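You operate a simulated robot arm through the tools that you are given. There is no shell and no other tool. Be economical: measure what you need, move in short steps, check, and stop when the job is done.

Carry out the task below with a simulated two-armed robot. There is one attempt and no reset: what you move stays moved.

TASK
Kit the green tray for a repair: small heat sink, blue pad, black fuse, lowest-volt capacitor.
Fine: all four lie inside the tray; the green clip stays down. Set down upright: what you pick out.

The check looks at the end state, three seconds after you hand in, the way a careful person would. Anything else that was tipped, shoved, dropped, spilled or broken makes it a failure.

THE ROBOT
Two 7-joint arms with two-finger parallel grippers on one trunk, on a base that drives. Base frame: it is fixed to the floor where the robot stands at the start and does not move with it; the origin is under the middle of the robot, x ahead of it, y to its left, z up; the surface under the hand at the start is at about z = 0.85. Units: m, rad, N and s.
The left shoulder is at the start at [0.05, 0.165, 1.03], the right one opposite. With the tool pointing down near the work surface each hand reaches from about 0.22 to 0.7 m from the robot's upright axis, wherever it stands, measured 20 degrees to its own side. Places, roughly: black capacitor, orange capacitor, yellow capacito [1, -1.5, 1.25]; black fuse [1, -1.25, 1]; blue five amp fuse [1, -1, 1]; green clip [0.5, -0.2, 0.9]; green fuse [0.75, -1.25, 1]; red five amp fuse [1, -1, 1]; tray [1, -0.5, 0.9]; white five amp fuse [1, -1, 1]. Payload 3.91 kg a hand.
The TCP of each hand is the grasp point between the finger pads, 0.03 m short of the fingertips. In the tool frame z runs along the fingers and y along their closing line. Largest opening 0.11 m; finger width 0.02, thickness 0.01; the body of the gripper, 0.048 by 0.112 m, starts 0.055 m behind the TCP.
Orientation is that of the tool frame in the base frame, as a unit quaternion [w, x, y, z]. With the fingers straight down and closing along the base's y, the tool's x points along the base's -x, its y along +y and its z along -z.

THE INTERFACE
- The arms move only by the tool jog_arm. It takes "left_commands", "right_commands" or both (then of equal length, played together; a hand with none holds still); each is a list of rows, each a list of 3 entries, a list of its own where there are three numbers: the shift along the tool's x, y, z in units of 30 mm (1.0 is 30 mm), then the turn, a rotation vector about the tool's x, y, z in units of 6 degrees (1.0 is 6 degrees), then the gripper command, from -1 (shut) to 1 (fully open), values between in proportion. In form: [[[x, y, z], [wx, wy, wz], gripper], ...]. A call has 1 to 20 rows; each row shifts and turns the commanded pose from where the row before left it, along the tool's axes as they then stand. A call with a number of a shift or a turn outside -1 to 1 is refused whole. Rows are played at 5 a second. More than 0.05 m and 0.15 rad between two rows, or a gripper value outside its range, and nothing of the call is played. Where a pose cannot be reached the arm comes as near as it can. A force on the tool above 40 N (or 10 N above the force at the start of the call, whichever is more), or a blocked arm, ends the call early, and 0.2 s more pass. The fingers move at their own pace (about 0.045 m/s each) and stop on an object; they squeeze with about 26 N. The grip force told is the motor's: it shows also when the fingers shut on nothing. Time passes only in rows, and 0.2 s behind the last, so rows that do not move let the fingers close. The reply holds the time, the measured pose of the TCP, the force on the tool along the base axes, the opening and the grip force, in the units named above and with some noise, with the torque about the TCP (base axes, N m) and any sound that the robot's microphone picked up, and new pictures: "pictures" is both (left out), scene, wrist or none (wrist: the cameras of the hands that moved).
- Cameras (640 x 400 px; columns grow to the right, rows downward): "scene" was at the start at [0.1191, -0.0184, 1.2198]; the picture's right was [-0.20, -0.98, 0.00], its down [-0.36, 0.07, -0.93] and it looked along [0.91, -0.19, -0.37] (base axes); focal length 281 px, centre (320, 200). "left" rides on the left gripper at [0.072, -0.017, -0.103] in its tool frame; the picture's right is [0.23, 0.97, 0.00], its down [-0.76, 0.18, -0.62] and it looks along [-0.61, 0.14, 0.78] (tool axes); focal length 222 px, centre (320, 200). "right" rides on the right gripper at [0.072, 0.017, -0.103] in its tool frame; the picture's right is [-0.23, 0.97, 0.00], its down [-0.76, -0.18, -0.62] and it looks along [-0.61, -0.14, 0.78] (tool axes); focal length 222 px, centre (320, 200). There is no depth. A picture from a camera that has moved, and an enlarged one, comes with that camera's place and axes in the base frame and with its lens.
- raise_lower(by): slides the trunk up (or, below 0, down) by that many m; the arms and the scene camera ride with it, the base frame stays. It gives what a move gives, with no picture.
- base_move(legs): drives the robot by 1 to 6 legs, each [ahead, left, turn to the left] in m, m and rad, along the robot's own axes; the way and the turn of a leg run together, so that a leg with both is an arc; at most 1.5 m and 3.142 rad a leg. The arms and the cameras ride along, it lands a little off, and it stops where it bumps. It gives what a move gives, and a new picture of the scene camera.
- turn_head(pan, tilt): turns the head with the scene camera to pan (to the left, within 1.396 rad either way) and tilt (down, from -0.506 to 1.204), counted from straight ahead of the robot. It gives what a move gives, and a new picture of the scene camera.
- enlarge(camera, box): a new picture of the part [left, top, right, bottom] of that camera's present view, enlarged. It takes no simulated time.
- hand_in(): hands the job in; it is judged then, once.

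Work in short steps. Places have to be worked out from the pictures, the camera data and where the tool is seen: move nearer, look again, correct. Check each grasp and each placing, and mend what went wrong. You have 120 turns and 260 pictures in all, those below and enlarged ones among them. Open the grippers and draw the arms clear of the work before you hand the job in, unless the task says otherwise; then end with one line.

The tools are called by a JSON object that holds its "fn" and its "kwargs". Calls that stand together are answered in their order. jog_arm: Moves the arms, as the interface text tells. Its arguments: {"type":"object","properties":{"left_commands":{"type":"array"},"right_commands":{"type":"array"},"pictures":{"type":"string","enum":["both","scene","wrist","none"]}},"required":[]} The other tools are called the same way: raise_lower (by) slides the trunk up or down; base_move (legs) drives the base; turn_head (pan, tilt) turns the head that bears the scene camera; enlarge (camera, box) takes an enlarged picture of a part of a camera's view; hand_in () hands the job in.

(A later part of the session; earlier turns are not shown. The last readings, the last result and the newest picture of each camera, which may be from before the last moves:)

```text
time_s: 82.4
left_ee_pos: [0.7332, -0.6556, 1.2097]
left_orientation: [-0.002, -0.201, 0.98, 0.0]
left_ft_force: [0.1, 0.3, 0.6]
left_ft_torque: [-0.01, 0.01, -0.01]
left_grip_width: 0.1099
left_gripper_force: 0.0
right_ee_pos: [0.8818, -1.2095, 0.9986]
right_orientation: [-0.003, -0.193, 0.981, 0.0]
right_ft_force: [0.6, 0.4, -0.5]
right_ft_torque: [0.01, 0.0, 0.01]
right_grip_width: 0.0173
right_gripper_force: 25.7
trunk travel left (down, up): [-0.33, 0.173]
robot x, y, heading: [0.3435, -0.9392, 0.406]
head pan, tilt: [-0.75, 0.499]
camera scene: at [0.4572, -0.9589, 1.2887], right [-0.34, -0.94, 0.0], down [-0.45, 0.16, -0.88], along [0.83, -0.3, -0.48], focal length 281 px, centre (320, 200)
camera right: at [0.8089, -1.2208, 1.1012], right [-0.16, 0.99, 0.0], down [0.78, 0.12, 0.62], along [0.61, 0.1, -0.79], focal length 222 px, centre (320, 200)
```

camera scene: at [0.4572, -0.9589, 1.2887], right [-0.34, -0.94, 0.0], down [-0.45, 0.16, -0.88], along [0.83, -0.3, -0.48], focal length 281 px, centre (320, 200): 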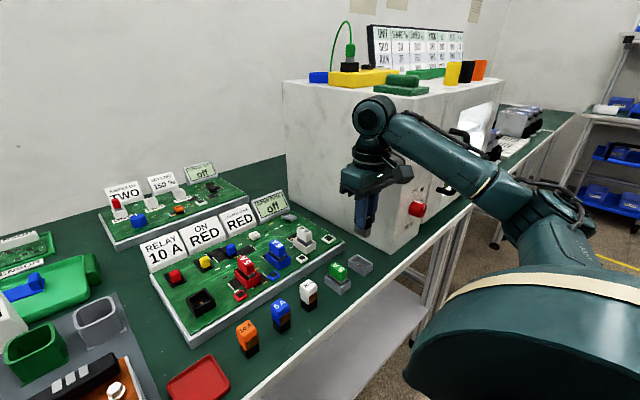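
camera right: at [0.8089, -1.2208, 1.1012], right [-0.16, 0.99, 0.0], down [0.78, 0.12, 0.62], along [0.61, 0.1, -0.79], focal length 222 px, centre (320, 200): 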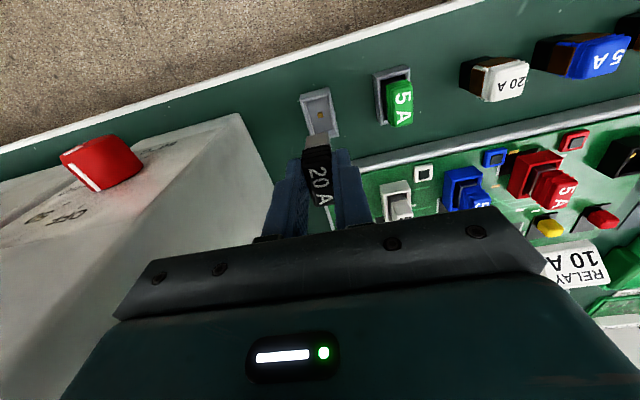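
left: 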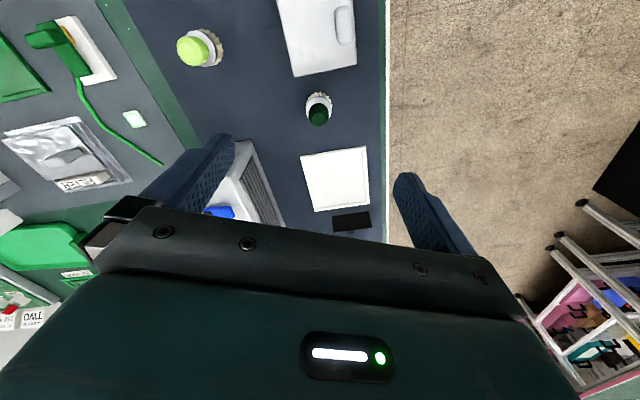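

The fuse is out and its socket stayed. While here, I look at the capacitors on the cabinet top.

{"fn": "enlarge", "kwargs": {"camera": "scene", "box": [370, 20, 530, 120]}}

{"fn": "enlarge", "kwargs": {"camera": "right", "box": [260, 70, 380, 220]}}

```text
4.00 times, centred on (450, 70) of scene
camera zoom: at [0.4572, -0.9589, 1.2887], right [-0.34, -0.94, 0.0], down [-0.45, 0.16, -0.88], along [0.83, -0.3, -0.48], focal length 1124 px, centre (-200, 720)
```

zoom: 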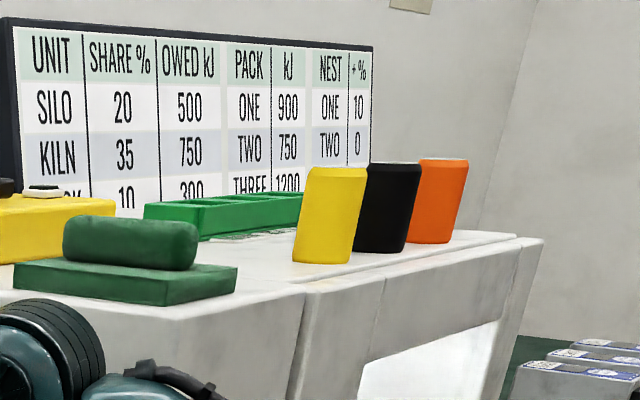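

```text
2.67 times, centred on (320, 145) of right
camera zoom: at [0.8089, -1.2208, 1.1012], right [-0.16, 0.99, 0.0], down [0.78, 0.12, 0.62], along [0.61, 0.1, -0.79], focal length 592 px, centre (320, 347)
```

zoom: 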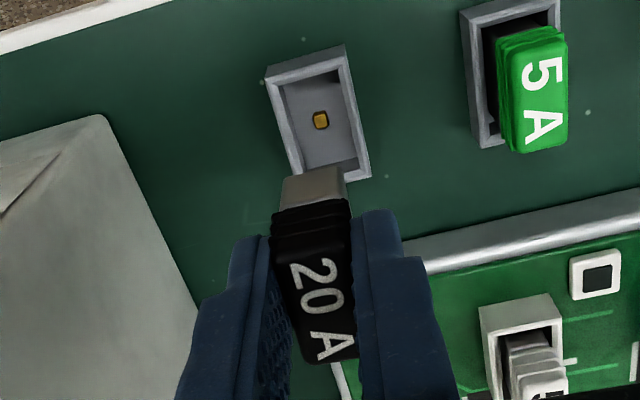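

Fuse is held; I raise with the trunk, drive left and turn back to the tray-facing stance.

{"fn": "raise_lower", "kwargs": {"by": 0.12}}

{"fn": "base_move", "kwargs": {"legs": [[0.02, 0.24, 0], [0, 0, 0.59]]}}

{"fn": "turn_head", "kwargs": {"pan": -0.75, "tilt": 0.6}}

```text
time_s: 83.9
left_ee_pos: [0.7353, -0.6551, 1.3301]
left_orientation: [-0.002, -0.201, 0.98, 0.001]
left_ft_force: [0.2, 1.1, 0.5]
left_ft_torque: [-0.01, -0.01, -0.01]
left_grip_width: 0.11
left_gripper_force: 0.1
right_ee_pos: [0.8807, -1.2085, 1.1173]
right_orientation: [-0.002, -0.194, 0.981, 0.0]
right_ft_force: [-0.1, 1.2, 0.6]
right_ft_torque: [-0.01, 0.01, 0.02]
right_grip_width: 0.0168
right_gripper_force: 26.1
trunk travel left (down, up): [-0.45, 0.053]
robot x, y, heading: [0.3493, -0.9419, 0.405]
head pan, tilt: [-0.75, 0.499]
```

```text
time_s: 88.3
left_ee_pos: [0.4356, -0.2587, 1.3307]
left_orientation: [-0.002, -0.476, 0.879, 0.0]
left_ft_force: [-0.2, -0.7, -0.4]
left_ft_torque: [0.01, -0.03, -0.03]
left_grip_width: 0.11
left_gripper_force: 0.0
right_ee_pos: [0.8646, -0.6397, 1.1175]
right_orientation: [-0.002, -0.469, 0.883, -0.001]
right_ft_force: [0.0, 0.5, 0.6]
right_ft_torque: [0.0, -0.01, 0.03]
right_grip_width: 0.017
right_gripper_force: 26.4
trunk travel left (down, up): [-0.45, 0.053]
robot x, y, heading: [0.2729, -0.7138, 0.984]
head pan, tilt: [-0.75, 0.499]
camera scene: at [0.3728, -0.6643, 1.4087], right [0.24, -0.97, 0.0], down [-0.46, -0.11, -0.88], along [0.85, 0.21, -0.48], focal length 281 px, centre (320, 200)
```

scene: 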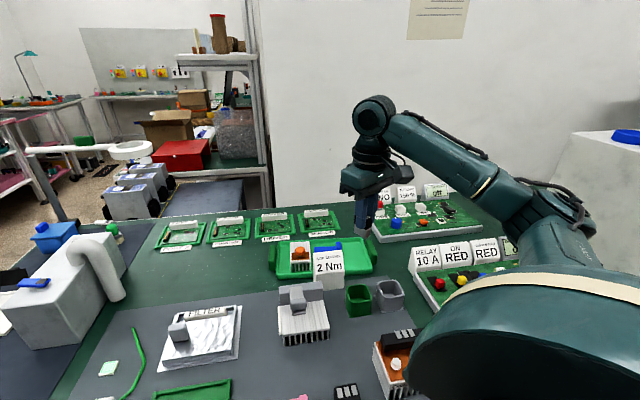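

```text
time_s: 88.9
left_ee_pos: [0.4347, -0.259, 1.3294]
left_orientation: [-0.002, -0.475, 0.88, 0.001]
left_ft_force: [0.1, -0.3, -0.5]
left_ft_torque: [-0.01, 0.02, -0.01]
left_grip_width: 0.1098
left_gripper_force: 0.0
right_ee_pos: [0.864, -0.6394, 1.1174]
right_orientation: [-0.003, -0.469, 0.883, -0.001]
right_ft_force: [0.7, -0.7, -0.9]
right_ft_torque: [-0.01, 0.01, -0.05]
right_grip_width: 0.0168
right_gripper_force: 25.9
trunk travel left (down, up): [-0.45, 0.053]
robot x, y, heading: [0.2694, -0.7132, 0.991]
head pan, tilt: [-0.75, 0.6]
camera scene: at [0.3704, -0.6651, 1.3996], right [0.24, -0.97, 0.0], down [-0.55, -0.13, -0.83], along [0.8, 0.2, -0.56], focal length 281 px, centre (320, 200)
```

scene: 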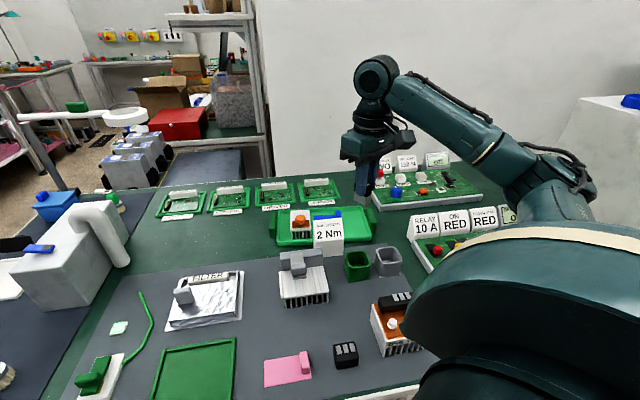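

I rotate the tool to the tray's yaw and move the fuse over the right-hand, near part of the tray.

{"fn": "jog_arm", "kwargs": {"right_commands": [[[0, 0, 0], [0, 0, 0.895], -1], [[0, 0, 0], [0, 0, 0.895], -1], [[0, 0, 0], [0, 0, 0.895], -1], [[0, 0, 0], [0, 0, 0.895], -1], [[0, 0, 0], [0, 0, 0.895], -1], [[0, 0, 0], [0, 0, 0.895], -1], [[0, 0, 0], [0, 0, 0.895], -1], [[-1, -0.07, 0], [0, 0, 0], -1], [[-1, -0.07, 0], [0, 0, 0], -1], [[-1, -0.07, 0.2], [0, 0, 0], -1], [[-1, -0.07, 0.5], [0, 0, 0], -1], [[-1, -0.07, 0.5], [0, 0, 0], -1], [[0, 0, 0], [0, 0, 0], -1]]}}

{"fn": "enlarge", "kwargs": {"camera": "scene", "box": [250, 140, 410, 270]}}

```text
time_s: 91.7
left_ee_pos: [0.4348, -0.2599, 1.3299]
left_orientation: [-0.002, -0.476, 0.879, 0.0]
left_ft_force: [0.5, -0.4, -0.8]
left_ft_torque: [-0.03, 0.01, -0.03]
left_grip_width: 0.1102
left_gripper_force: 0.2
right_ee_pos: [1.0114, -0.6041, 1.0786]
right_orientation: [-0.001, -0.159, 0.987, -0.002]
right_ft_force: [0.3, 0.9, -0.3]
right_ft_torque: [0.01, 0.0, -0.01]
right_grip_width: 0.0166
right_gripper_force: 26.1
trunk travel left (down, up): [-0.45, 0.053]
robot x, y, heading: [0.2679, -0.7103, 0.995]
head pan, tilt: [-0.75, 0.6]
camera scene: at [0.3701, -0.6653, 1.3996], right [0.24, -0.97, 0.0], down [-0.55, -0.13, -0.83], along [0.8, 0.2, -0.56], focal length 281 px, centre (320, 200)
camera right: at [0.9372, -0.6103, 1.1807], right [-0.09, 1.0, 0.0], down [0.78, 0.07, 0.62], along [0.62, 0.05, -0.78], focal length 222 px, centre (320, 200)
```

scene: 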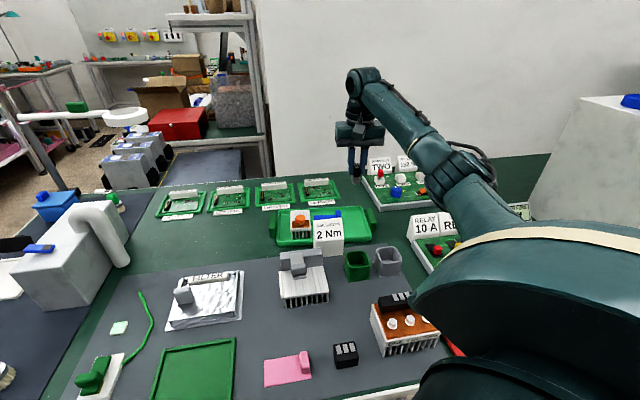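
right: 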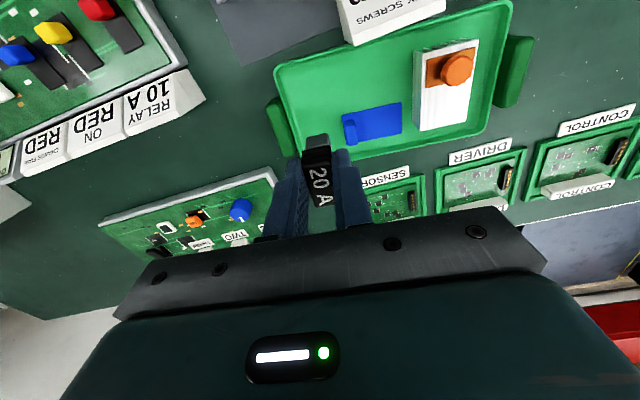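

```text
3.08 times, centred on (330, 205) of scene
camera zoom: at [0.3701, -0.6653, 1.3996], right [0.24, -0.97, 0.0], down [-0.55, -0.13, -0.83], along [0.8, 0.2, -0.56], focal length 864 px, centre (289, 185)
```

zoom: 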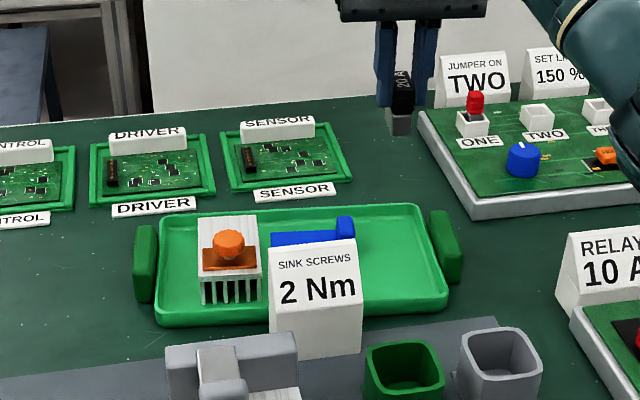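

Tray position is consistent. I lower to about 3 cm above expected contact and look.

{"fn": "jog_arm", "kwargs": {"right_commands": [[[0, 0, 1], [0, 0, 0], -1], [[0, 0, 1], [0, 0, 0], -1], [[0, 0, 1], [0, 0, 0], -1], [[0, 0, 1], [0, 0, 0], -1], [[0, 0, 0.7], [0, 0, 0], -1], [[0, 0, 0], [0, 0, 0], -1]], "pictures": "wrist"}}

{"fn": "enlarge", "kwargs": {"camera": "scene", "box": [250, 170, 410, 270]}}

```text
time_s: 93.1
left_ee_pos: [0.4358, -0.2593, 1.33]
left_orientation: [-0.002, -0.476, 0.879, 0.0]
left_ft_force: [-0.8, -0.6, 0.9]
left_ft_torque: [0.02, 0.0, 0.04]
left_grip_width: 0.11
left_gripper_force: 0.0
right_ee_pos: [1.008, -0.6036, 0.9394]
right_orientation: [-0.003, -0.159, 0.987, -0.001]
right_ft_force: [1.1, -0.3, 1.0]
right_ft_torque: [-0.01, 0.0, 0.0]
right_grip_width: 0.017
right_gripper_force: 25.7
trunk travel left (down, up): [-0.45, 0.053]
robot x, y, heading: [0.2722, -0.7117, 0.991]
head pan, tilt: [-0.75, 0.6]
camera right: at [0.935, -0.6087, 1.0427], right [-0.09, 1.0, 0.0], down [0.78, 0.07, 0.62], along [0.62, 0.05, -0.78], focal length 222 px, centre (320, 200)
```

right: 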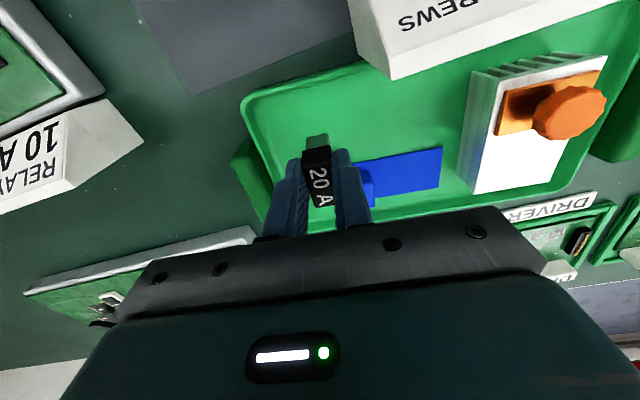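

```text
4.00 times, centred on (330, 220) of scene
camera zoom: at [0.3703, -0.665, 1.3996], right [0.24, -0.97, 0.0], down [-0.55, -0.13, -0.83], along [0.8, 0.2, -0.56], focal length 1124 px, centre (280, 120)
```

zoom: 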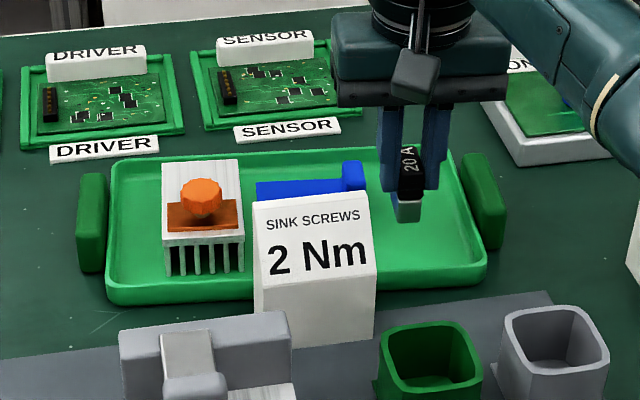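

Clear on all sides. I lower in small steps watching the force.

{"fn": "jog_arm", "kwargs": {"right_commands": [[[0, 0, 0.5], [0, 0, 0], -1], [[0, 0, 0.35], [0, 0, 0], -1], [[0, 0, 0], [0, 0, 0], -1]], "pictures": "none"}}

{"fn": "enlarge", "kwargs": {"camera": "scene", "box": [310, 180, 400, 250]}}

```text
time_s: 93.9
left_ee_pos: [0.4349, -0.2591, 1.3298]
left_orientation: [-0.002, -0.477, 0.879, 0.001]
left_ft_force: [-0.2, -0.4, -0.8]
left_ft_torque: [-0.04, -0.03, -0.01]
left_grip_width: 0.1103
left_gripper_force: 0.0
right_ee_pos: [1.0083, -0.6019, 0.9141]
right_orientation: [-0.003, -0.159, 0.987, -0.001]
right_ft_force: [0.5, -0.1, 0.2]
right_ft_torque: [-0.02, -0.01, -0.01]
right_grip_width: 0.0169
right_gripper_force: 26.0
trunk travel left (down, up): [-0.45, 0.053]
robot x, y, heading: [0.2692, -0.7097, 0.992]
head pan, tilt: [-0.75, 0.6]
```

```text
5.71 times, centred on (355, 215) of scene
camera zoom: at [0.3704, -0.6651, 1.3996], right [0.24, -0.97, 0.0], down [-0.55, -0.13, -0.83], along [0.8, 0.2, -0.56], focal length 1605 px, centre (120, 114)
```

zoom: 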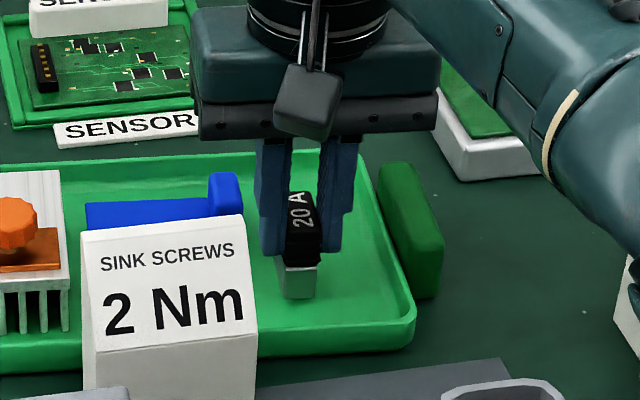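

About 8 mm remain. I continue in small increments.

{"fn": "jog_arm", "kwargs": {"right_commands": [[[0, 0, 0.15], [0, 0, 0], -1], [[0, 0, 0], [0, 0, 0], -1]], "pictures": "none"}}

{"fn": "jog_arm", "kwargs": {"right_commands": [[[0, 0, 0.08], [0, 0, 0], -1], [[0, 0, 0], [0, 0, 0], -1]], "pictures": "none"}}

{"fn": "jog_arm", "kwargs": {"right_commands": [[[0, 0, 0.06], [0, 0, 0], -1], [[0, 0, 0], [0, 0, 0], -1]], "pictures": "none"}}

```text
time_s: 94.5
left_ee_pos: [0.4346, -0.2594, 1.3311]
left_orientation: [-0.001, -0.475, 0.88, 0.0]
left_ft_force: [-0.9, 0.2, 0.0]
left_ft_torque: [0.0, 0.0, 0.0]
left_grip_width: 0.11
left_gripper_force: 0.0
right_ee_pos: [1.0101, -0.6027, 0.9096]
right_orientation: [-0.002, -0.159, 0.987, -0.001]
right_ft_force: [-0.1, -0.1, 3.8]
right_ft_torque: [-0.01, 0.02, -0.01]
right_grip_width: 0.0168
right_gripper_force: 25.7
trunk travel left (down, up): [-0.45, 0.053]
robot x, y, heading: [0.2692, -0.7118, 0.996]
head pan, tilt: [-0.75, 0.6]
```

```text
time_s: 95.1
left_ee_pos: [0.4337, -0.2599, 1.331]
left_orientation: [-0.001, -0.476, 0.879, 0.0]
left_ft_force: [-1.4, 0.4, -0.1]
left_ft_torque: [0.0, 0.02, 0.0]
left_grip_width: 0.1098
left_gripper_force: 0.0
right_ee_pos: [1.0089, -0.6025, 0.9091]
right_orientation: [0.0, -0.158, 0.987, -0.001]
right_ft_force: [-0.4, -2.3, 13.9]
right_ft_torque: [-0.1, 0.03, 0.01]
right_grip_width: 0.0166
right_gripper_force: 25.8
trunk travel left (down, up): [-0.45, 0.053]
robot x, y, heading: [0.2704, -0.711, 0.991]
head pan, tilt: [-0.75, 0.6]
```

```text
time_s: 95.7
left_ee_pos: [0.4325, -0.2598, 1.3313]
left_orientation: [-0.001, -0.476, 0.88, 0.0]
left_ft_force: [-0.6, 0.1, -0.1]
left_ft_torque: [-0.02, -0.03, -0.02]
left_grip_width: 0.1099
left_gripper_force: 0.0
right_ee_pos: [1.0091, -0.603, 0.9092]
right_orientation: [0.001, -0.158, 0.987, 0.0]
right_ft_force: [1.9, -0.3, 26.3]
right_ft_torque: [-0.05, -0.11, 0.03]
right_grip_width: 0.0165
right_gripper_force: 26.0
trunk travel left (down, up): [-0.45, 0.053]
robot x, y, heading: [0.2715, -0.7102, 0.992]
head pan, tilt: [-0.75, 0.6]
```

The floor was reached at 0.9095 and I am pressing 26 N. I back off the commanded depth, then open slightly and rise.

{"fn": "jog_arm", "kwargs": {"right_commands": [[[0, 0, -0.16], [0, 0, 0], -1], [[0, 0, 0], [0, 0, 0], -1]], "pictures": "none"}}

{"fn": "jog_arm", "kwargs": {"right_commands": [[[0, 0, 0], [0, 0, 0], -0.4], [[0, 0, 0], [0, 0, 0], -0.4], [[0, 0, 0], [0, 0, 0], -0.4], [[0, 0, -0.3], [0, 0, 0], -0.4], [[0, 0, -0.6], [0, 0, 0], -0.4], [[0, 0, -1], [0, 0, 0], -0.4], [[0, 0, -1], [0, 0, 0], -0.4], [[0, 0, -1], [0, 0, 0], -0.4], [[0, 0, -1], [0, 0, 0], -0.4], [[0, 0, -1], [0, 0, 0], -0.4]], "pictures": "wrist"}}

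{"fn": "enlarge", "kwargs": {"camera": "scene", "box": [250, 170, 410, 270]}}

```text
time_s: 96.3
left_ee_pos: [0.4346, -0.259, 1.3308]
left_orientation: [-0.001, -0.476, 0.879, 0.0]
left_ft_force: [-0.9, 0.2, 0.4]
left_ft_torque: [-0.01, 0.02, 0.03]
left_grip_width: 0.1099
left_gripper_force: 0.0
right_ee_pos: [1.0095, -0.603, 0.9099]
right_orientation: [-0.002, -0.159, 0.987, -0.002]
right_ft_force: [7.0, 1.8, 11.1]
right_ft_torque: [0.07, -0.34, -0.01]
right_grip_width: 0.0168
right_gripper_force: 26.2
trunk travel left (down, up): [-0.45, 0.053]
robot x, y, heading: [0.2701, -0.7111, 0.993]
head pan, tilt: [-0.75, 0.6]
```

```text
time_s: 98.5
left_ee_pos: [0.4334, -0.2594, 1.3303]
left_orientation: [-0.002, -0.475, 0.88, 0.0]
left_ft_force: [-0.1, -0.4, 0.3]
left_ft_torque: [-0.02, -0.01, 0.02]
left_grip_width: 0.1097
left_gripper_force: 0.1
right_ee_pos: [1.0132, -0.602, 1.0883]
right_orientation: [-0.003, -0.159, 0.987, -0.002]
right_ft_force: [-0.2, 0.4, 0.7]
right_ft_torque: [0.03, -0.02, 0.0]
right_grip_width: 0.0327
right_gripper_force: 0.0
trunk travel left (down, up): [-0.45, 0.053]
robot x, y, heading: [0.2709, -0.7111, 0.992]
head pan, tilt: [-0.75, 0.6]
camera right: at [0.9396, -0.6075, 1.1914], right [-0.09, 1.0, 0.0], down [0.78, 0.07, 0.62], along [0.62, 0.05, -0.78], focal length 222 px, centre (320, 200)
```

right: 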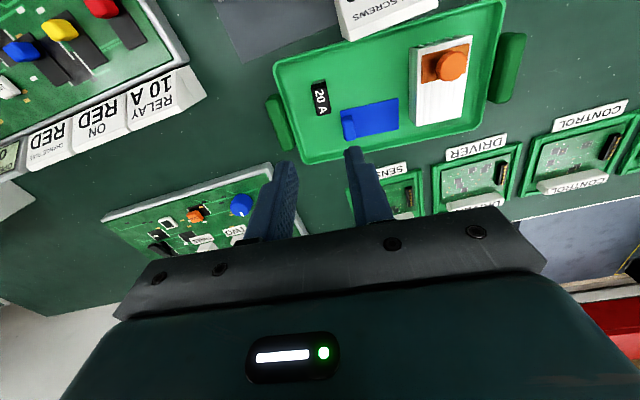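

```text
4.00 times, centred on (330, 220) of scene
camera zoom: at [0.3699, -0.6653, 1.3996], right [0.24, -0.97, 0.0], down [-0.55, -0.13, -0.83], along [0.8, 0.2, -0.56], focal length 1124 px, centre (280, 120)
```

zoom: 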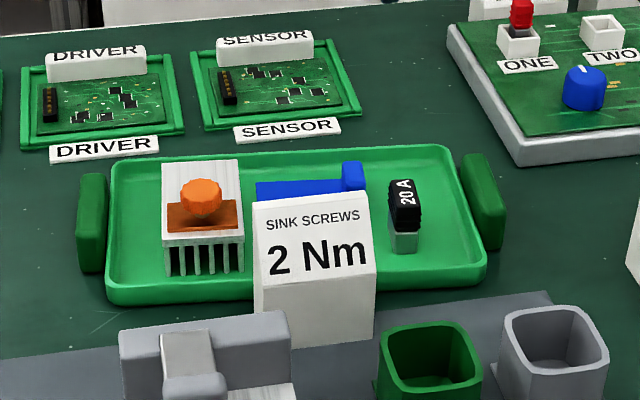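

The fuse stands upright in the tray. Now the capacitors: I retract and raise the hand, raise the trunk fully, turn back and drive right for a look.

{"fn": "jog_arm", "kwargs": {"right_commands": [[[0.8, 0, -0.9], [0, 0, 0], 0.0], [[0.8, 0, -0.9], [0, 0, 0], 0.0], [[0.8, 0, -0.9], [0, 0, 0], 0.0], [[0.8, 0, -0.9], [0, 0, 0], 0.0], [[0.8, 0, -0.9], [0, 0, 0], 0.0], [[0.8, 0, -0.9], [0, 0, 0], 0.0], [[0.8, 0, -0.9], [0, 0, 0], 0.0], [[0, 0, -0.9], [0, 0, 0], 0.0], [[0, 0, -0.9], [0, 0, 0], 0.0]], "pictures": "none"}}

{"fn": "raise_lower", "kwargs": {"by": 0.05}}

{"fn": "base_move", "kwargs": {"legs": [[-0.08, 0, 0], [0, 0, -0.59], [0, -0.3, 0]]}}

```text
time_s: 100.5
left_ee_pos: [0.4346, -0.2597, 1.3302]
left_orientation: [-0.002, -0.477, 0.879, 0.0]
left_ft_force: [-1.2, 0.4, 0.3]
left_ft_torque: [0.01, 0.03, -0.01]
left_grip_width: 0.1099
left_gripper_force: 0.0
right_ee_pos: [0.8496, -0.653, 1.331]
right_orientation: [-0.002, -0.159, 0.987, -0.003]
right_ft_force: [0.7, -0.2, -0.4]
right_ft_torque: [-0.02, 0.0, 0.03]
right_grip_width: 0.0548
right_gripper_force: 0.0
trunk travel left (down, up): [-0.45, 0.053]
robot x, y, heading: [0.269, -0.7104, 0.987]
head pan, tilt: [-0.75, 0.6]
```

```text
time_s: 101.5
left_ee_pos: [0.4351, -0.258, 1.3795]
left_orientation: [-0.002, -0.475, 0.88, 0.0]
left_ft_force: [0.1, 0.1, -0.7]
left_ft_torque: [0.02, -0.03, 0.02]
left_grip_width: 0.11
left_gripper_force: 0.1
right_ee_pos: [0.8511, -0.6508, 1.3801]
right_orientation: [-0.002, -0.159, 0.987, -0.001]
right_ft_force: [-0.4, -0.8, 0.1]
right_ft_torque: [-0.03, 0.01, -0.02]
right_grip_width: 0.0549
right_gripper_force: 0.1
trunk travel left (down, up): [-0.5, 0.003]
robot x, y, heading: [0.2698, -0.7095, 0.991]
head pan, tilt: [-0.75, 0.6]
```

```text
time_s: 107.0
left_ee_pos: [0.7322, -0.767, 1.381]
left_orientation: [-0.002, -0.202, 0.979, 0.002]
left_ft_force: [-0.5, -0.2, 0.2]
left_ft_torque: [-0.02, -0.02, 0.01]
left_grip_width: 0.1099
left_gripper_force: 0.1
right_ee_pos: [0.8626, -1.3249, 1.3806]
right_orientation: [-0.003, 0.132, 0.991, -0.001]
right_ft_force: [0.3, -0.8, 0.1]
right_ft_torque: [0.03, 0.01, -0.01]
right_grip_width: 0.0548
right_gripper_force: 0.0
trunk travel left (down, up): [-0.5, 0.003]
robot x, y, heading: [0.3504, -1.0529, 0.408]
head pan, tilt: [-0.75, 0.6]
camera scene: at [0.4539, -1.0711, 1.4496], right [-0.34, -0.94, 0.0], down [-0.53, 0.19, -0.83], along [0.78, -0.28, -0.56], focal length 281 px, centre (320, 200)
```

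scene: 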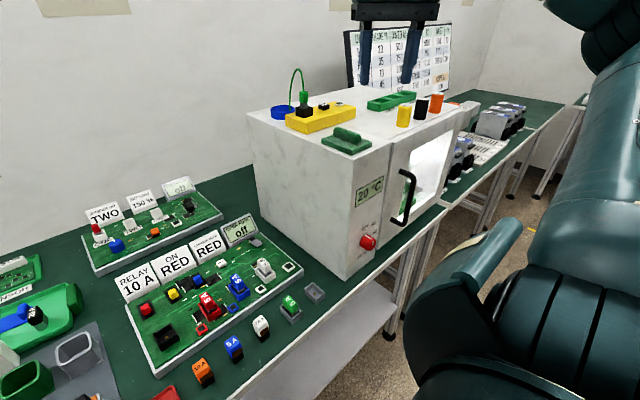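

I can now see the capacitors on the cabinet's right side. I enlarge to read them and measure the top height.

{"fn": "enlarge", "kwargs": {"camera": "scene", "box": [330, 70, 490, 170]}}

{"fn": "enlarge", "kwargs": {"camera": "scene", "box": [385, 85, 455, 130]}}

```text
4.00 times, centred on (410, 120) of scene
camera zoom: at [0.4539, -1.0711, 1.4496], right [-0.34, -0.94, 0.0], down [-0.53, 0.19, -0.83], along [0.78, -0.28, -0.56], focal length 1124 px, centre (-40, 520)
```

zoom: 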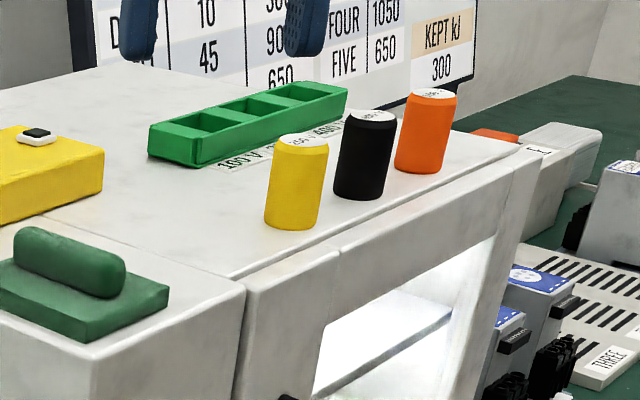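

```text
8.89 times, centred on (420, 108) of scene
camera zoom: at [0.4539, -1.0711, 1.4496], right [-0.34, -0.94, 0.0], down [-0.53, 0.19, -0.83], along [0.78, -0.28, -0.56], focal length 2497 px, centre (-569, 1022)
```

zoom: 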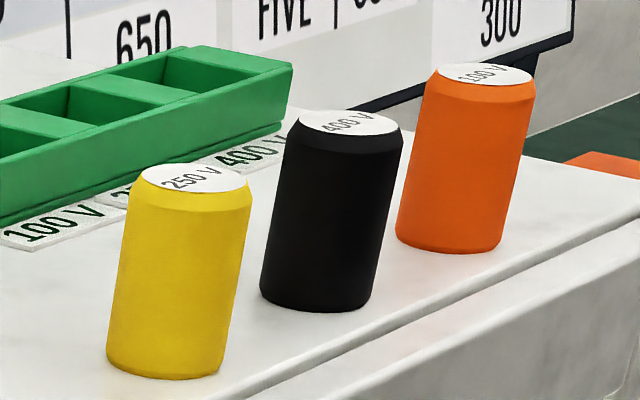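

Orange reads 100 V, yellow 250 V, black 400 V, so orange is the one, at ≈(1.087,-1.637), z 1.215–1.264. Before driving I tuck the left arm back and up so it clears the cable loop on the cabinet.

{"fn": "jog_arm", "kwargs": {"left_commands": [[[0.9, 0, -0.6], [0, 0, 0], 1], [[0.9, 0, -0.6], [0, 0, 0], 1], [[0.9, 0, -0.6], [0, 0, 0], 1], [[0.9, 0, -0.6], [0, 0, 0], 1], [[0.9, 0, -0.6], [0, 0, 0], 1], [[0.9, 0, -0.6], [0, 0, 0], 1]], "pictures": "none"}}

{"fn": "base_move", "kwargs": {"legs": [[0, -0.4, 0]]}}

```text
time_s: 108.4
left_ee_pos: [0.5828, -0.8318, 1.4891]
left_orientation: [-0.001, -0.203, 0.979, 0.002]
left_ft_force: [0.7, 0.2, -0.5]
left_ft_torque: [0.0, -0.03, -0.04]
left_grip_width: 0.11
left_gripper_force: 0.0
right_ee_pos: [0.8616, -1.3254, 1.3803]
right_orientation: [-0.003, 0.132, 0.991, 0.0]
right_ft_force: [0.3, 0.5, -0.4]
right_ft_torque: [0.03, -0.01, 0.01]
right_grip_width: 0.0549
right_gripper_force: 0.0
trunk travel left (down, up): [-0.5, 0.003]
robot x, y, heading: [0.3384, -1.0541, 0.408]
head pan, tilt: [-0.75, 0.6]
```

```text
time_s: 112.3
left_ee_pos: [0.7368, -1.1848, 1.4897]
left_orientation: [-0.003, -0.203, 0.979, 0.0]
left_ft_force: [0.0, -0.1, 0.5]
left_ft_torque: [-0.05, 0.0, 0.01]
left_grip_width: 0.11
left_gripper_force: 0.0
right_ee_pos: [1.0157, -1.6774, 1.3807]
right_orientation: [-0.002, 0.13, 0.991, -0.001]
right_ft_force: [-0.3, 0.6, 0.2]
right_ft_torque: [0.0, 0.02, 0.03]
right_grip_width: 0.0551
right_gripper_force: 0.0
trunk travel left (down, up): [-0.5, 0.003]
robot x, y, heading: [0.4962, -1.4082, 0.409]
head pan, tilt: [-0.75, 0.6]
camera scene: at [0.6067, -1.424, 1.4496], right [-0.34, -0.94, 0.0], down [-0.53, 0.19, -0.83], along [0.78, -0.28, -0.56], focal length 281 px, centre (320, 200)
```

scene: 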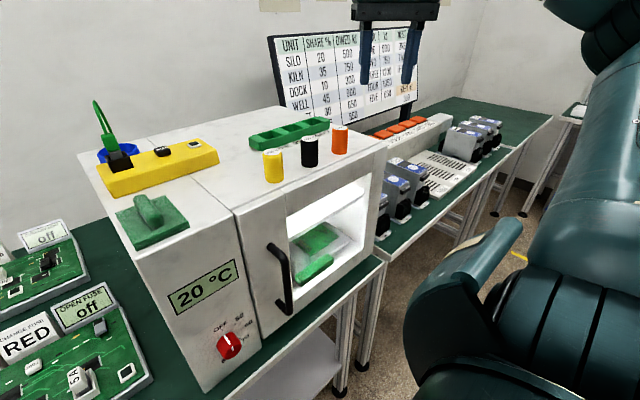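

The orange capacitor is at ≈(1.08,-1.636). I move the hand over it and look through the wrist camera.

{"fn": "jog_arm", "kwargs": {"right_commands": [[[-0.88, 0.94, 0], [0, 0, 0], 0.0], [[-0.88, 0.94, 0], [0, 0, 0], 0.0], [[0, 0, 0], [0, 0, 0], 0.0], [[0, 0, 0], [0, 0, 0], 0.0]], "pictures": "both"}}

{"fn": "enlarge", "kwargs": {"camera": "right", "box": [240, 60, 440, 185]}}

```text
time_s: 113.3
left_ee_pos: [0.7374, -1.1838, 1.4895]
left_orientation: [-0.002, -0.203, 0.979, 0.001]
left_ft_force: [0.3, 0.4, 0.5]
left_ft_torque: [0.0, 0.02, 0.01]
left_grip_width: 0.1098
left_gripper_force: 0.0
right_ee_pos: [1.081, -1.6357, 1.3796]
right_orientation: [-0.003, 0.131, 0.991, -0.002]
right_ft_force: [0.7, -0.3, -0.3]
right_ft_torque: [-0.01, 0.02, 0.0]
right_grip_width: 0.0551
right_gripper_force: 0.1
trunk travel left (down, up): [-0.5, 0.003]
robot x, y, heading: [0.4994, -1.4077, 0.409]
head pan, tilt: [-0.75, 0.6]
camera scene: at [0.6071, -1.4236, 1.4495], right [-0.33, -0.94, 0.0], down [-0.53, 0.19, -0.82], along [0.78, -0.28, -0.57], focal length 281 px, centre (320, 200)
camera right: at [1.0169, -1.5998, 1.4835], right [0.47, 0.88, 0.0], down [0.69, -0.37, 0.62], along [0.55, -0.3, -0.78], focal length 222 px, centre (320, 200)
```

scene: 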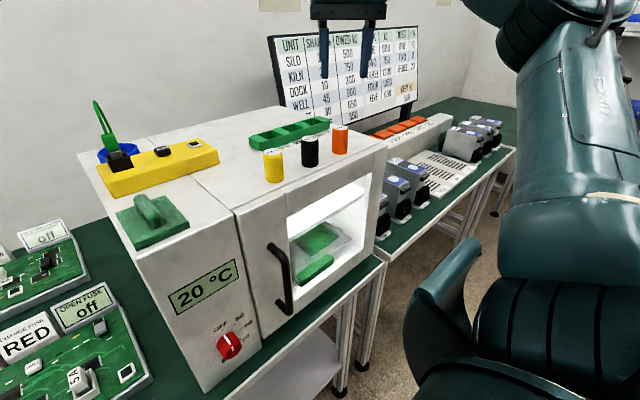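
right: 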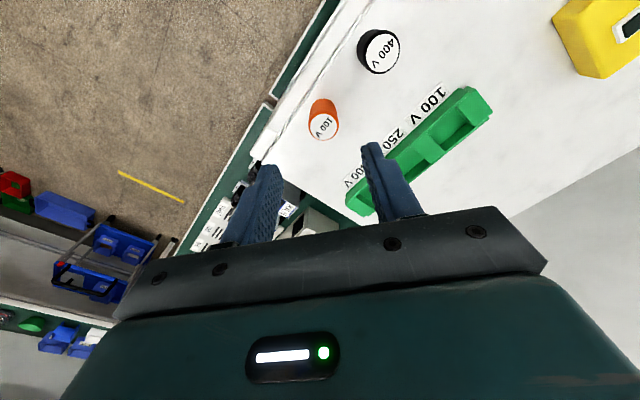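

```text
3.20 times, centred on (340, 122) of right
camera zoom: at [1.0169, -1.5998, 1.4835], right [0.47, 0.88, 0.0], down [0.69, -0.37, 0.62], along [0.55, -0.3, -0.78], focal length 711 px, centre (256, 448)
```

zoom: 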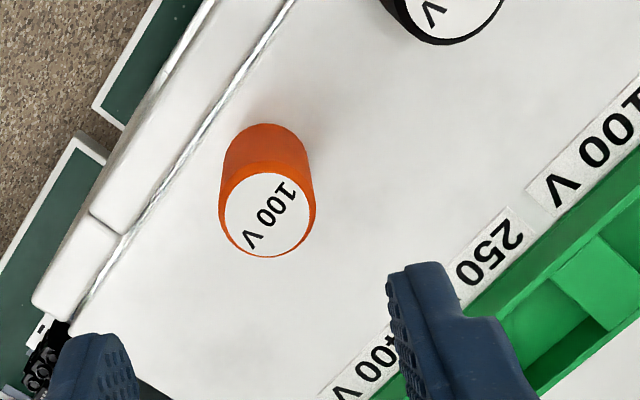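

Confirmed "100 V". Correct 9 mm forward and descend 9 cm, then check.

{"fn": "jog_arm", "kwargs": {"right_commands": [[[-0.29, 0.08, 0], [0, 0, 0], 0.1], [[0, 0, 0.8], [0, 0, 0], 0.1], [[0, 0, 0.8], [0, 0, 0], 0.1], [[0, 0, 0.8], [0, 0, 0], 0.1], [[0, 0, 0.6], [0, 0, 0], 0.1], [[0, 0, 0], [0, 0, 0], 0.1]], "pictures": "both"}}

```text
time_s: 114.7
left_ee_pos: [0.7373, -1.1846, 1.4896]
left_orientation: [-0.001, -0.204, 0.979, 0.001]
left_ft_force: [-0.1, -0.7, -0.1]
left_ft_torque: [0.01, 0.01, -0.02]
left_grip_width: 0.1098
left_gripper_force: 0.1
right_ee_pos: [1.0902, -1.6338, 1.2909]
right_orientation: [-0.002, 0.132, 0.991, -0.002]
right_ft_force: [0.3, 0.2, -0.8]
right_ft_torque: [-0.03, 0.02, 0.01]
right_grip_width: 0.0606
right_gripper_force: 0.1
trunk travel left (down, up): [-0.5, 0.003]
robot x, y, heading: [0.5002, -1.4037, 0.411]
head pan, tilt: [-0.75, 0.6]
camera scene: at [0.6065, -1.4237, 1.4496], right [-0.34, -0.94, 0.0], down [-0.53, 0.19, -0.83], along [0.78, -0.28, -0.56], focal length 281 px, centre (320, 200)
camera right: at [1.0256, -1.5975, 1.3932], right [0.47, 0.88, 0.0], down [0.69, -0.37, 0.62], along [0.55, -0.3, -0.78], focal length 222 px, centre (320, 200)
```

scene: 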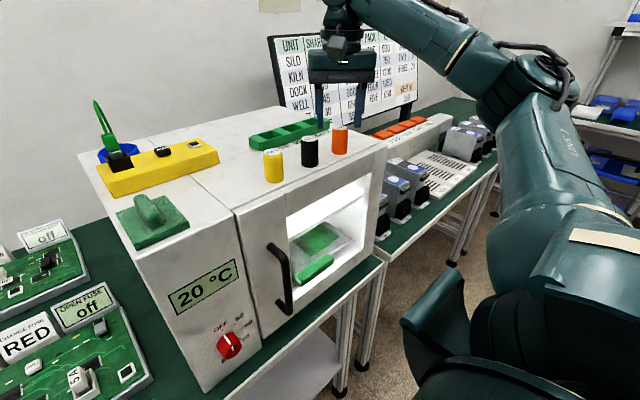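
right: 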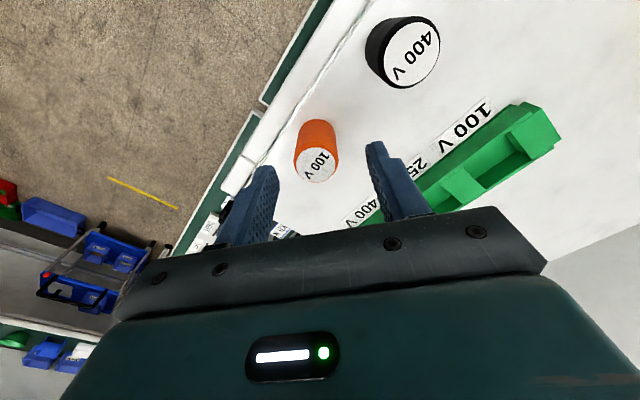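

Well centred. I descend 3.6 cm and close.

{"fn": "jog_arm", "kwargs": {"right_commands": [[[0, 0, 0.5], [0, 0, 0], 0.1], [[0, 0, 0.4], [0, 0, 0], 0.1], [[0, 0, 0.3], [0, 0, 0], 0.1], [[0, 0, 0], [0, 0, 0], -1], [[0, 0, 0], [0, 0, 0], -1], [[0, 0, 0], [0, 0, 0], -1], [[0, 0, 0], [0, 0, 0], -1]], "pictures": "wrist"}}

```text
time_s: 116.3
left_ee_pos: [0.7376, -1.1852, 1.4896]
left_orientation: [-0.002, -0.204, 0.979, 0.0]
left_ft_force: [0.9, 0.4, -0.2]
left_ft_torque: [0.02, 0.01, -0.01]
left_grip_width: 0.11
left_gripper_force: 0.0
right_ee_pos: [1.0888, -1.6344, 1.2536]
right_orientation: [-0.003, 0.13, 0.991, 0.0]
right_ft_force: [-1.1, -0.6, -0.4]
right_ft_torque: [0.0, 0.01, 0.04]
right_grip_width: 0.0309
right_gripper_force: 26.0
trunk travel left (down, up): [-0.5, 0.003]
robot x, y, heading: [0.5007, -1.4046, 0.409]
head pan, tilt: [-0.75, 0.6]
camera right: at [1.0247, -1.5984, 1.3566], right [0.47, 0.88, 0.0], down [0.69, -0.37, 0.62], along [0.55, -0.3, -0.78], focal length 222 px, centre (320, 200)
```

right: 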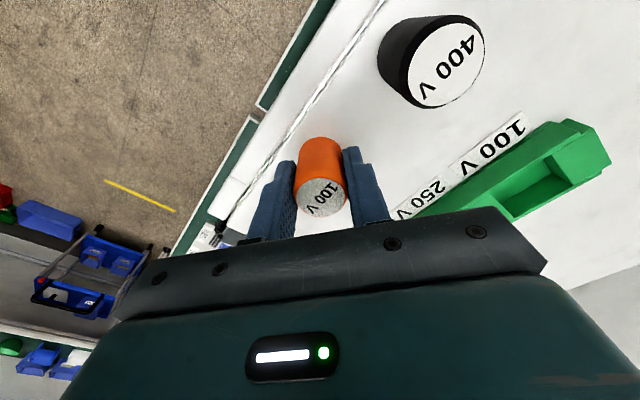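

Capacitor gripped. I lift straight up, then pull the hand back to clear the cabinet's other items.

{"fn": "jog_arm", "kwargs": {"right_commands": [[[0, 0, -0.5], [0, 0, 0], -1], [[0, 0, -1], [0, 0, 0], -1], [[0, 0, -1], [0, 0, 0], -1], [[0, 0, -1], [0, 0, 0], -1], [[0, 0, -1], [0, 0, 0], -1], [[0.9, 0, -0.1], [0, 0, 0], -1], [[0.9, 0, -0.1], [0, 0, 0], -1], [[0.9, 0, 0], [0, 0, 0], -1], [[0.9, 0, 0], [0, 0, 0], -1], [[0.9, 0, 0], [0, 0, 0], -1]], "pictures": "both"}}

```text
time_s: 118.5
left_ee_pos: [0.7361, -1.1839, 1.4896]
left_orientation: [0.0, -0.204, 0.979, 0.0]
left_ft_force: [-0.6, -1.1, 0.3]
left_ft_torque: [0.01, 0.02, -0.02]
left_grip_width: 0.1103
left_gripper_force: 0.0
right_ee_pos: [0.9566, -1.6007, 1.3968]
right_orientation: [-0.002, 0.132, 0.991, 0.0]
right_ft_force: [0.8, 0.3, -0.4]
right_ft_torque: [0.01, -0.04, -0.02]
right_grip_width: 0.0308
right_gripper_force: 26.5
trunk travel left (down, up): [-0.5, 0.003]
robot x, y, heading: [0.4987, -1.4088, 0.411]
head pan, tilt: [-0.75, 0.6]
camera scene: at [0.6061, -1.424, 1.4496], right [-0.34, -0.94, 0.0], down [-0.53, 0.19, -0.83], along [0.78, -0.28, -0.56], focal length 281 px, centre (320, 200)
camera right: at [0.8927, -1.5655, 1.4991], right [0.47, 0.88, 0.0], down [0.69, -0.37, 0.62], along [0.55, -0.3, -0.78], focal length 222 px, centre (320, 200)
```

scene: 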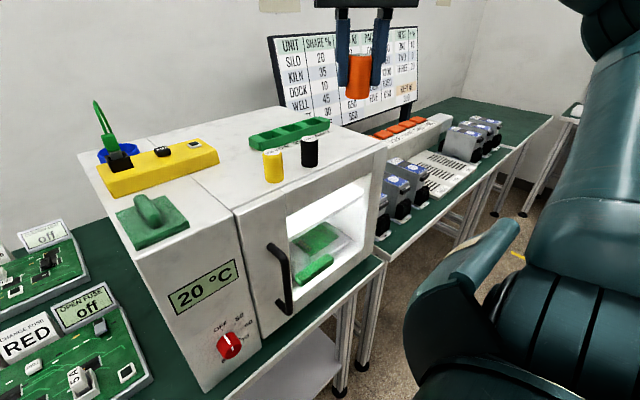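
right: 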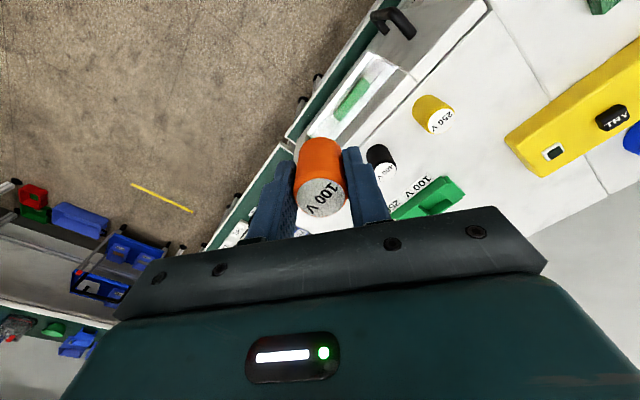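

The others are undisturbed. I drive back left and turn to the tray stance.

{"fn": "base_move", "kwargs": {"legs": [[0, 0.74, 0], [0, 0, 0.58]]}}

{"fn": "jog_arm", "kwargs": {"right_commands": [[[0, 0, 0], [0, 0, 0], -1]], "pictures": "wrist"}}

```text
time_s: 126.9
left_ee_pos: [0.2881, -0.4237, 1.4893]
left_orientation: [-0.002, -0.474, 0.881, 0.0]
left_ft_force: [1.3, -0.4, 0.7]
left_ft_torque: [0.0, 0.0, -0.01]
left_grip_width: 0.1101
left_gripper_force: 0.0
right_ee_pos: [0.7, -0.6518, 1.3963]
right_orientation: [-0.002, -0.158, 0.987, -0.001]
right_ft_force: [0.3, 0.0, -0.5]
right_ft_torque: [0.01, -0.01, -0.01]
right_grip_width: 0.0307
right_gripper_force: 25.9
trunk travel left (down, up): [-0.5, 0.003]
robot x, y, heading: [0.2104, -0.7363, 0.994]
head pan, tilt: [-0.75, 0.6]
camera scene: at [0.3095, -0.6946, 1.4496], right [0.23, -0.97, 0.0], down [-0.55, -0.13, -0.83], along [0.8, 0.19, -0.56], focal length 281 px, centre (320, 200)
```

scene: 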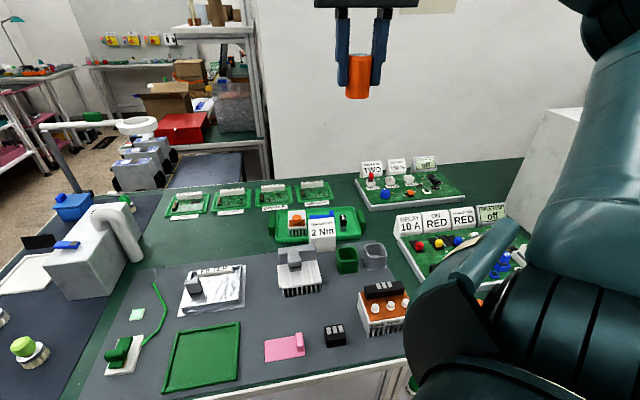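

```text
time_s: 127.3
left_ee_pos: [0.2885, -0.4227, 1.4886]
left_orientation: [-0.003, -0.473, 0.881, 0.002]
left_ft_force: [-0.2, 0.1, 0.1]
left_ft_torque: [0.03, -0.03, -0.02]
left_grip_width: 0.1099
left_gripper_force: 0.1
right_ee_pos: [0.7009, -0.6518, 1.3965]
right_orientation: [-0.002, -0.158, 0.987, -0.001]
right_ft_force: [0.5, -0.3, -0.5]
right_ft_torque: [0.03, 0.0, 0.01]
right_grip_width: 0.0309
right_gripper_force: 25.8
trunk travel left (down, up): [-0.5, 0.003]
robot x, y, heading: [0.2073, -0.7403, 0.99]
head pan, tilt: [-0.75, 0.6]
camera right: at [0.628, -0.6574, 1.4989], right [-0.09, 1.0, 0.0], down [0.78, 0.07, 0.62], along [0.62, 0.05, -0.78], focal length 222 px, centre (320, 200)
```

right: 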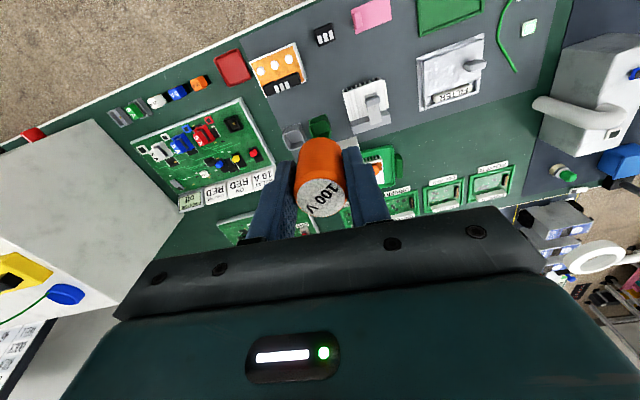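

Tool yaw already matches the tray. I close up to the bench, lower the trunk 0.1, and then move over the placing spot.

{"fn": "base_move", "kwargs": {"legs": [[0.06, -0.04, 0]]}}

{"fn": "raise_lower", "kwargs": {"by": -0.1}}

```text
time_s: 128.3
left_ee_pos: [0.3535, -0.395, 1.488]
left_orientation: [-0.002, -0.476, 0.879, 0.002]
left_ft_force: [0.3, -0.4, -0.5]
left_ft_torque: [0.01, 0.04, 0.03]
left_grip_width: 0.1098
left_gripper_force: 0.0
right_ee_pos: [0.7658, -0.6226, 1.3965]
right_orientation: [-0.002, -0.159, 0.987, -0.002]
right_ft_force: [0.0, -0.4, -0.4]
right_ft_torque: [0.01, 0.01, 0.01]
right_grip_width: 0.0305
right_gripper_force: 26.5
trunk travel left (down, up): [-0.5, 0.003]
robot x, y, heading: [0.2738, -0.7092, 0.986]
head pan, tilt: [-0.75, 0.6]
camera scene: at [0.3757, -0.666, 1.4495], right [0.24, -0.97, 0.0], down [-0.55, -0.13, -0.82], along [0.8, 0.2, -0.57], focal length 281 px, centre (320, 200)
```

scene: 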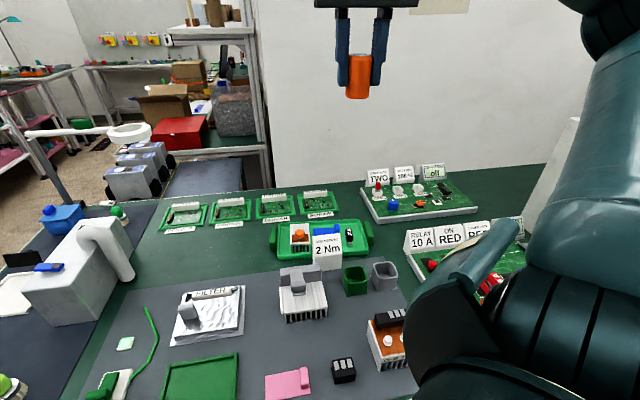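

```text
time_s: 129.7
left_ee_pos: [0.3519, -0.3964, 1.3889]
left_orientation: [-0.002, -0.475, 0.88, -0.001]
left_ft_force: [0.0, 0.5, 0.3]
left_ft_torque: [-0.01, 0.04, -0.01]
left_grip_width: 0.11
left_gripper_force: 0.0
right_ee_pos: [0.7654, -0.6233, 1.2968]
right_orientation: [-0.001, -0.159, 0.987, -0.002]
right_ft_force: [0.2, 0.3, -0.3]
right_ft_torque: [-0.03, -0.01, 0.0]
right_grip_width: 0.0308
right_gripper_force: 26.0
trunk travel left (down, up): [-0.4, 0.103]
robot x, y, heading: [0.2735, -0.7129, 0.989]
head pan, tilt: [-0.75, 0.6]
```

Now I move over the spot and part way down, staying above the sign.

{"fn": "jog_arm", "kwargs": {"right_commands": [[[-0.9, 0.022, 0], [0, 0, 0], -1], [[-0.9, 0.022, 0], [0, 0, 0], -1], [[-0.9, 0.022, 0], [0, 0, 0], -1], [[-0.9, 0.022, 0], [0, 0, 0], -1], [[-0.9, 0.022, 0], [0, 0, 0], -1], [[-0.9, 0.022, 0.4], [0, 0, 0], -1], [[-0.9, 0.022, 0.4], [0, 0, 0], -1], [[-0.9, 0.022, 0.4], [0, 0, 0], -1], [[-0.9, 0.022, 0.4], [0, 0, 0], -1], [[0, 0, 1], [0, 0, 0], -1], [[0, 0, 1], [0, 0, 0], -1], [[0, 0, 1], [0, 0, 0], -1], [[0, 0, 1], [0, 0, 0], -1], [[0, 0, 1], [0, 0, 0], -1], [[0, 0, 1], [0, 0, 0], -1], [[0, 0, 1], [0, 0, 0], -1], [[0, 0, 0], [0, 0, 0], -1]], "pictures": "wrist"}}

{"fn": "enlarge", "kwargs": {"camera": "scene", "box": [250, 160, 410, 260]}}

```text
time_s: 133.2
left_ee_pos: [0.3522, -0.3954, 1.3879]
left_orientation: [-0.002, -0.476, 0.879, 0.0]
left_ft_force: [0.7, -0.1, 0.0]
left_ft_torque: [0.04, -0.03, -0.01]
left_grip_width: 0.1098
left_gripper_force: 0.1
right_ee_pos: [1.0326, -0.5223, 1.0566]
right_orientation: [-0.002, -0.159, 0.987, -0.003]
right_ft_force: [1.1, 0.6, -0.4]
right_ft_torque: [-0.01, -0.03, 0.0]
right_grip_width: 0.0307
right_gripper_force: 25.9
right hand out of reach, approached as far as the arm can: row 9, 10, 11, 12, 13, 14, 15, 16
trunk travel left (down, up): [-0.4, 0.103]
robot x, y, heading: [0.2752, -0.7123, 0.99]
head pan, tilt: [-0.75, 0.6]
camera right: at [0.96, -0.5263, 1.159], right [-0.09, 1.0, 0.0], down [0.78, 0.07, 0.62], along [0.62, 0.05, -0.79], focal length 222 px, centre (320, 200)
```

right: 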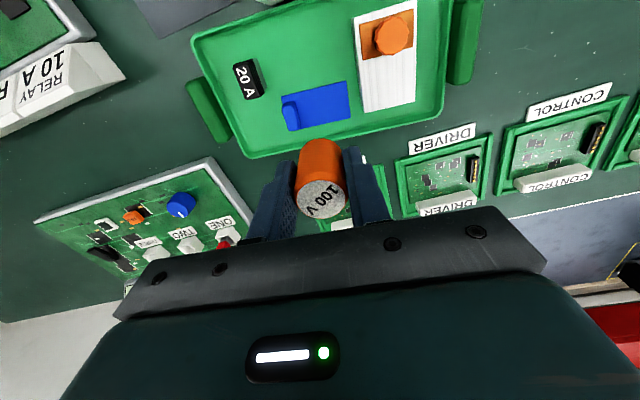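

```text
4.00 times, centred on (330, 210) of scene
camera zoom: at [0.3747, -0.6664, 1.3496], right [0.24, -0.97, 0.0], down [-0.55, -0.13, -0.83], along [0.8, 0.2, -0.56], focal length 1124 px, centre (280, 160)
```

zoom: 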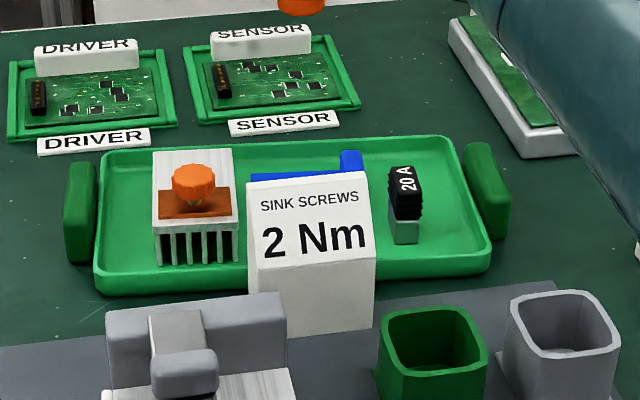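

The reported pose is ~4 cm off the commanded one (reach warning). I hold still and see where the arm settles.

{"fn": "jog_arm", "kwargs": {"right_commands": [[[0, 0, -0.3], [0, 0, 0], -1], [[0, 0, 0], [0, 0, 0], -1], [[0, 0, 0], [0, 0, 0], -1], [[0, 0, 0], [0, 0, 0], -1]], "pictures": "none"}}

```text
time_s: 134.2
left_ee_pos: [0.3521, -0.3955, 1.3898]
left_orientation: [-0.002, -0.477, 0.879, 0.0]
left_ft_force: [0.7, -0.3, -0.4]
left_ft_torque: [0.0, -0.01, -0.01]
left_grip_width: 0.11
left_gripper_force: 0.1
right_ee_pos: [1.033, -0.5221, 1.0664]
right_orientation: [-0.001, -0.158, 0.987, -0.001]
right_ft_force: [-0.4, 0.4, -0.9]
right_ft_torque: [0.01, -0.06, -0.02]
right_grip_width: 0.0308
right_gripper_force: 26.0
trunk travel left (down, up): [-0.4, 0.103]
robot x, y, heading: [0.2701, -0.7096, 0.987]
head pan, tilt: [-0.75, 0.6]
```

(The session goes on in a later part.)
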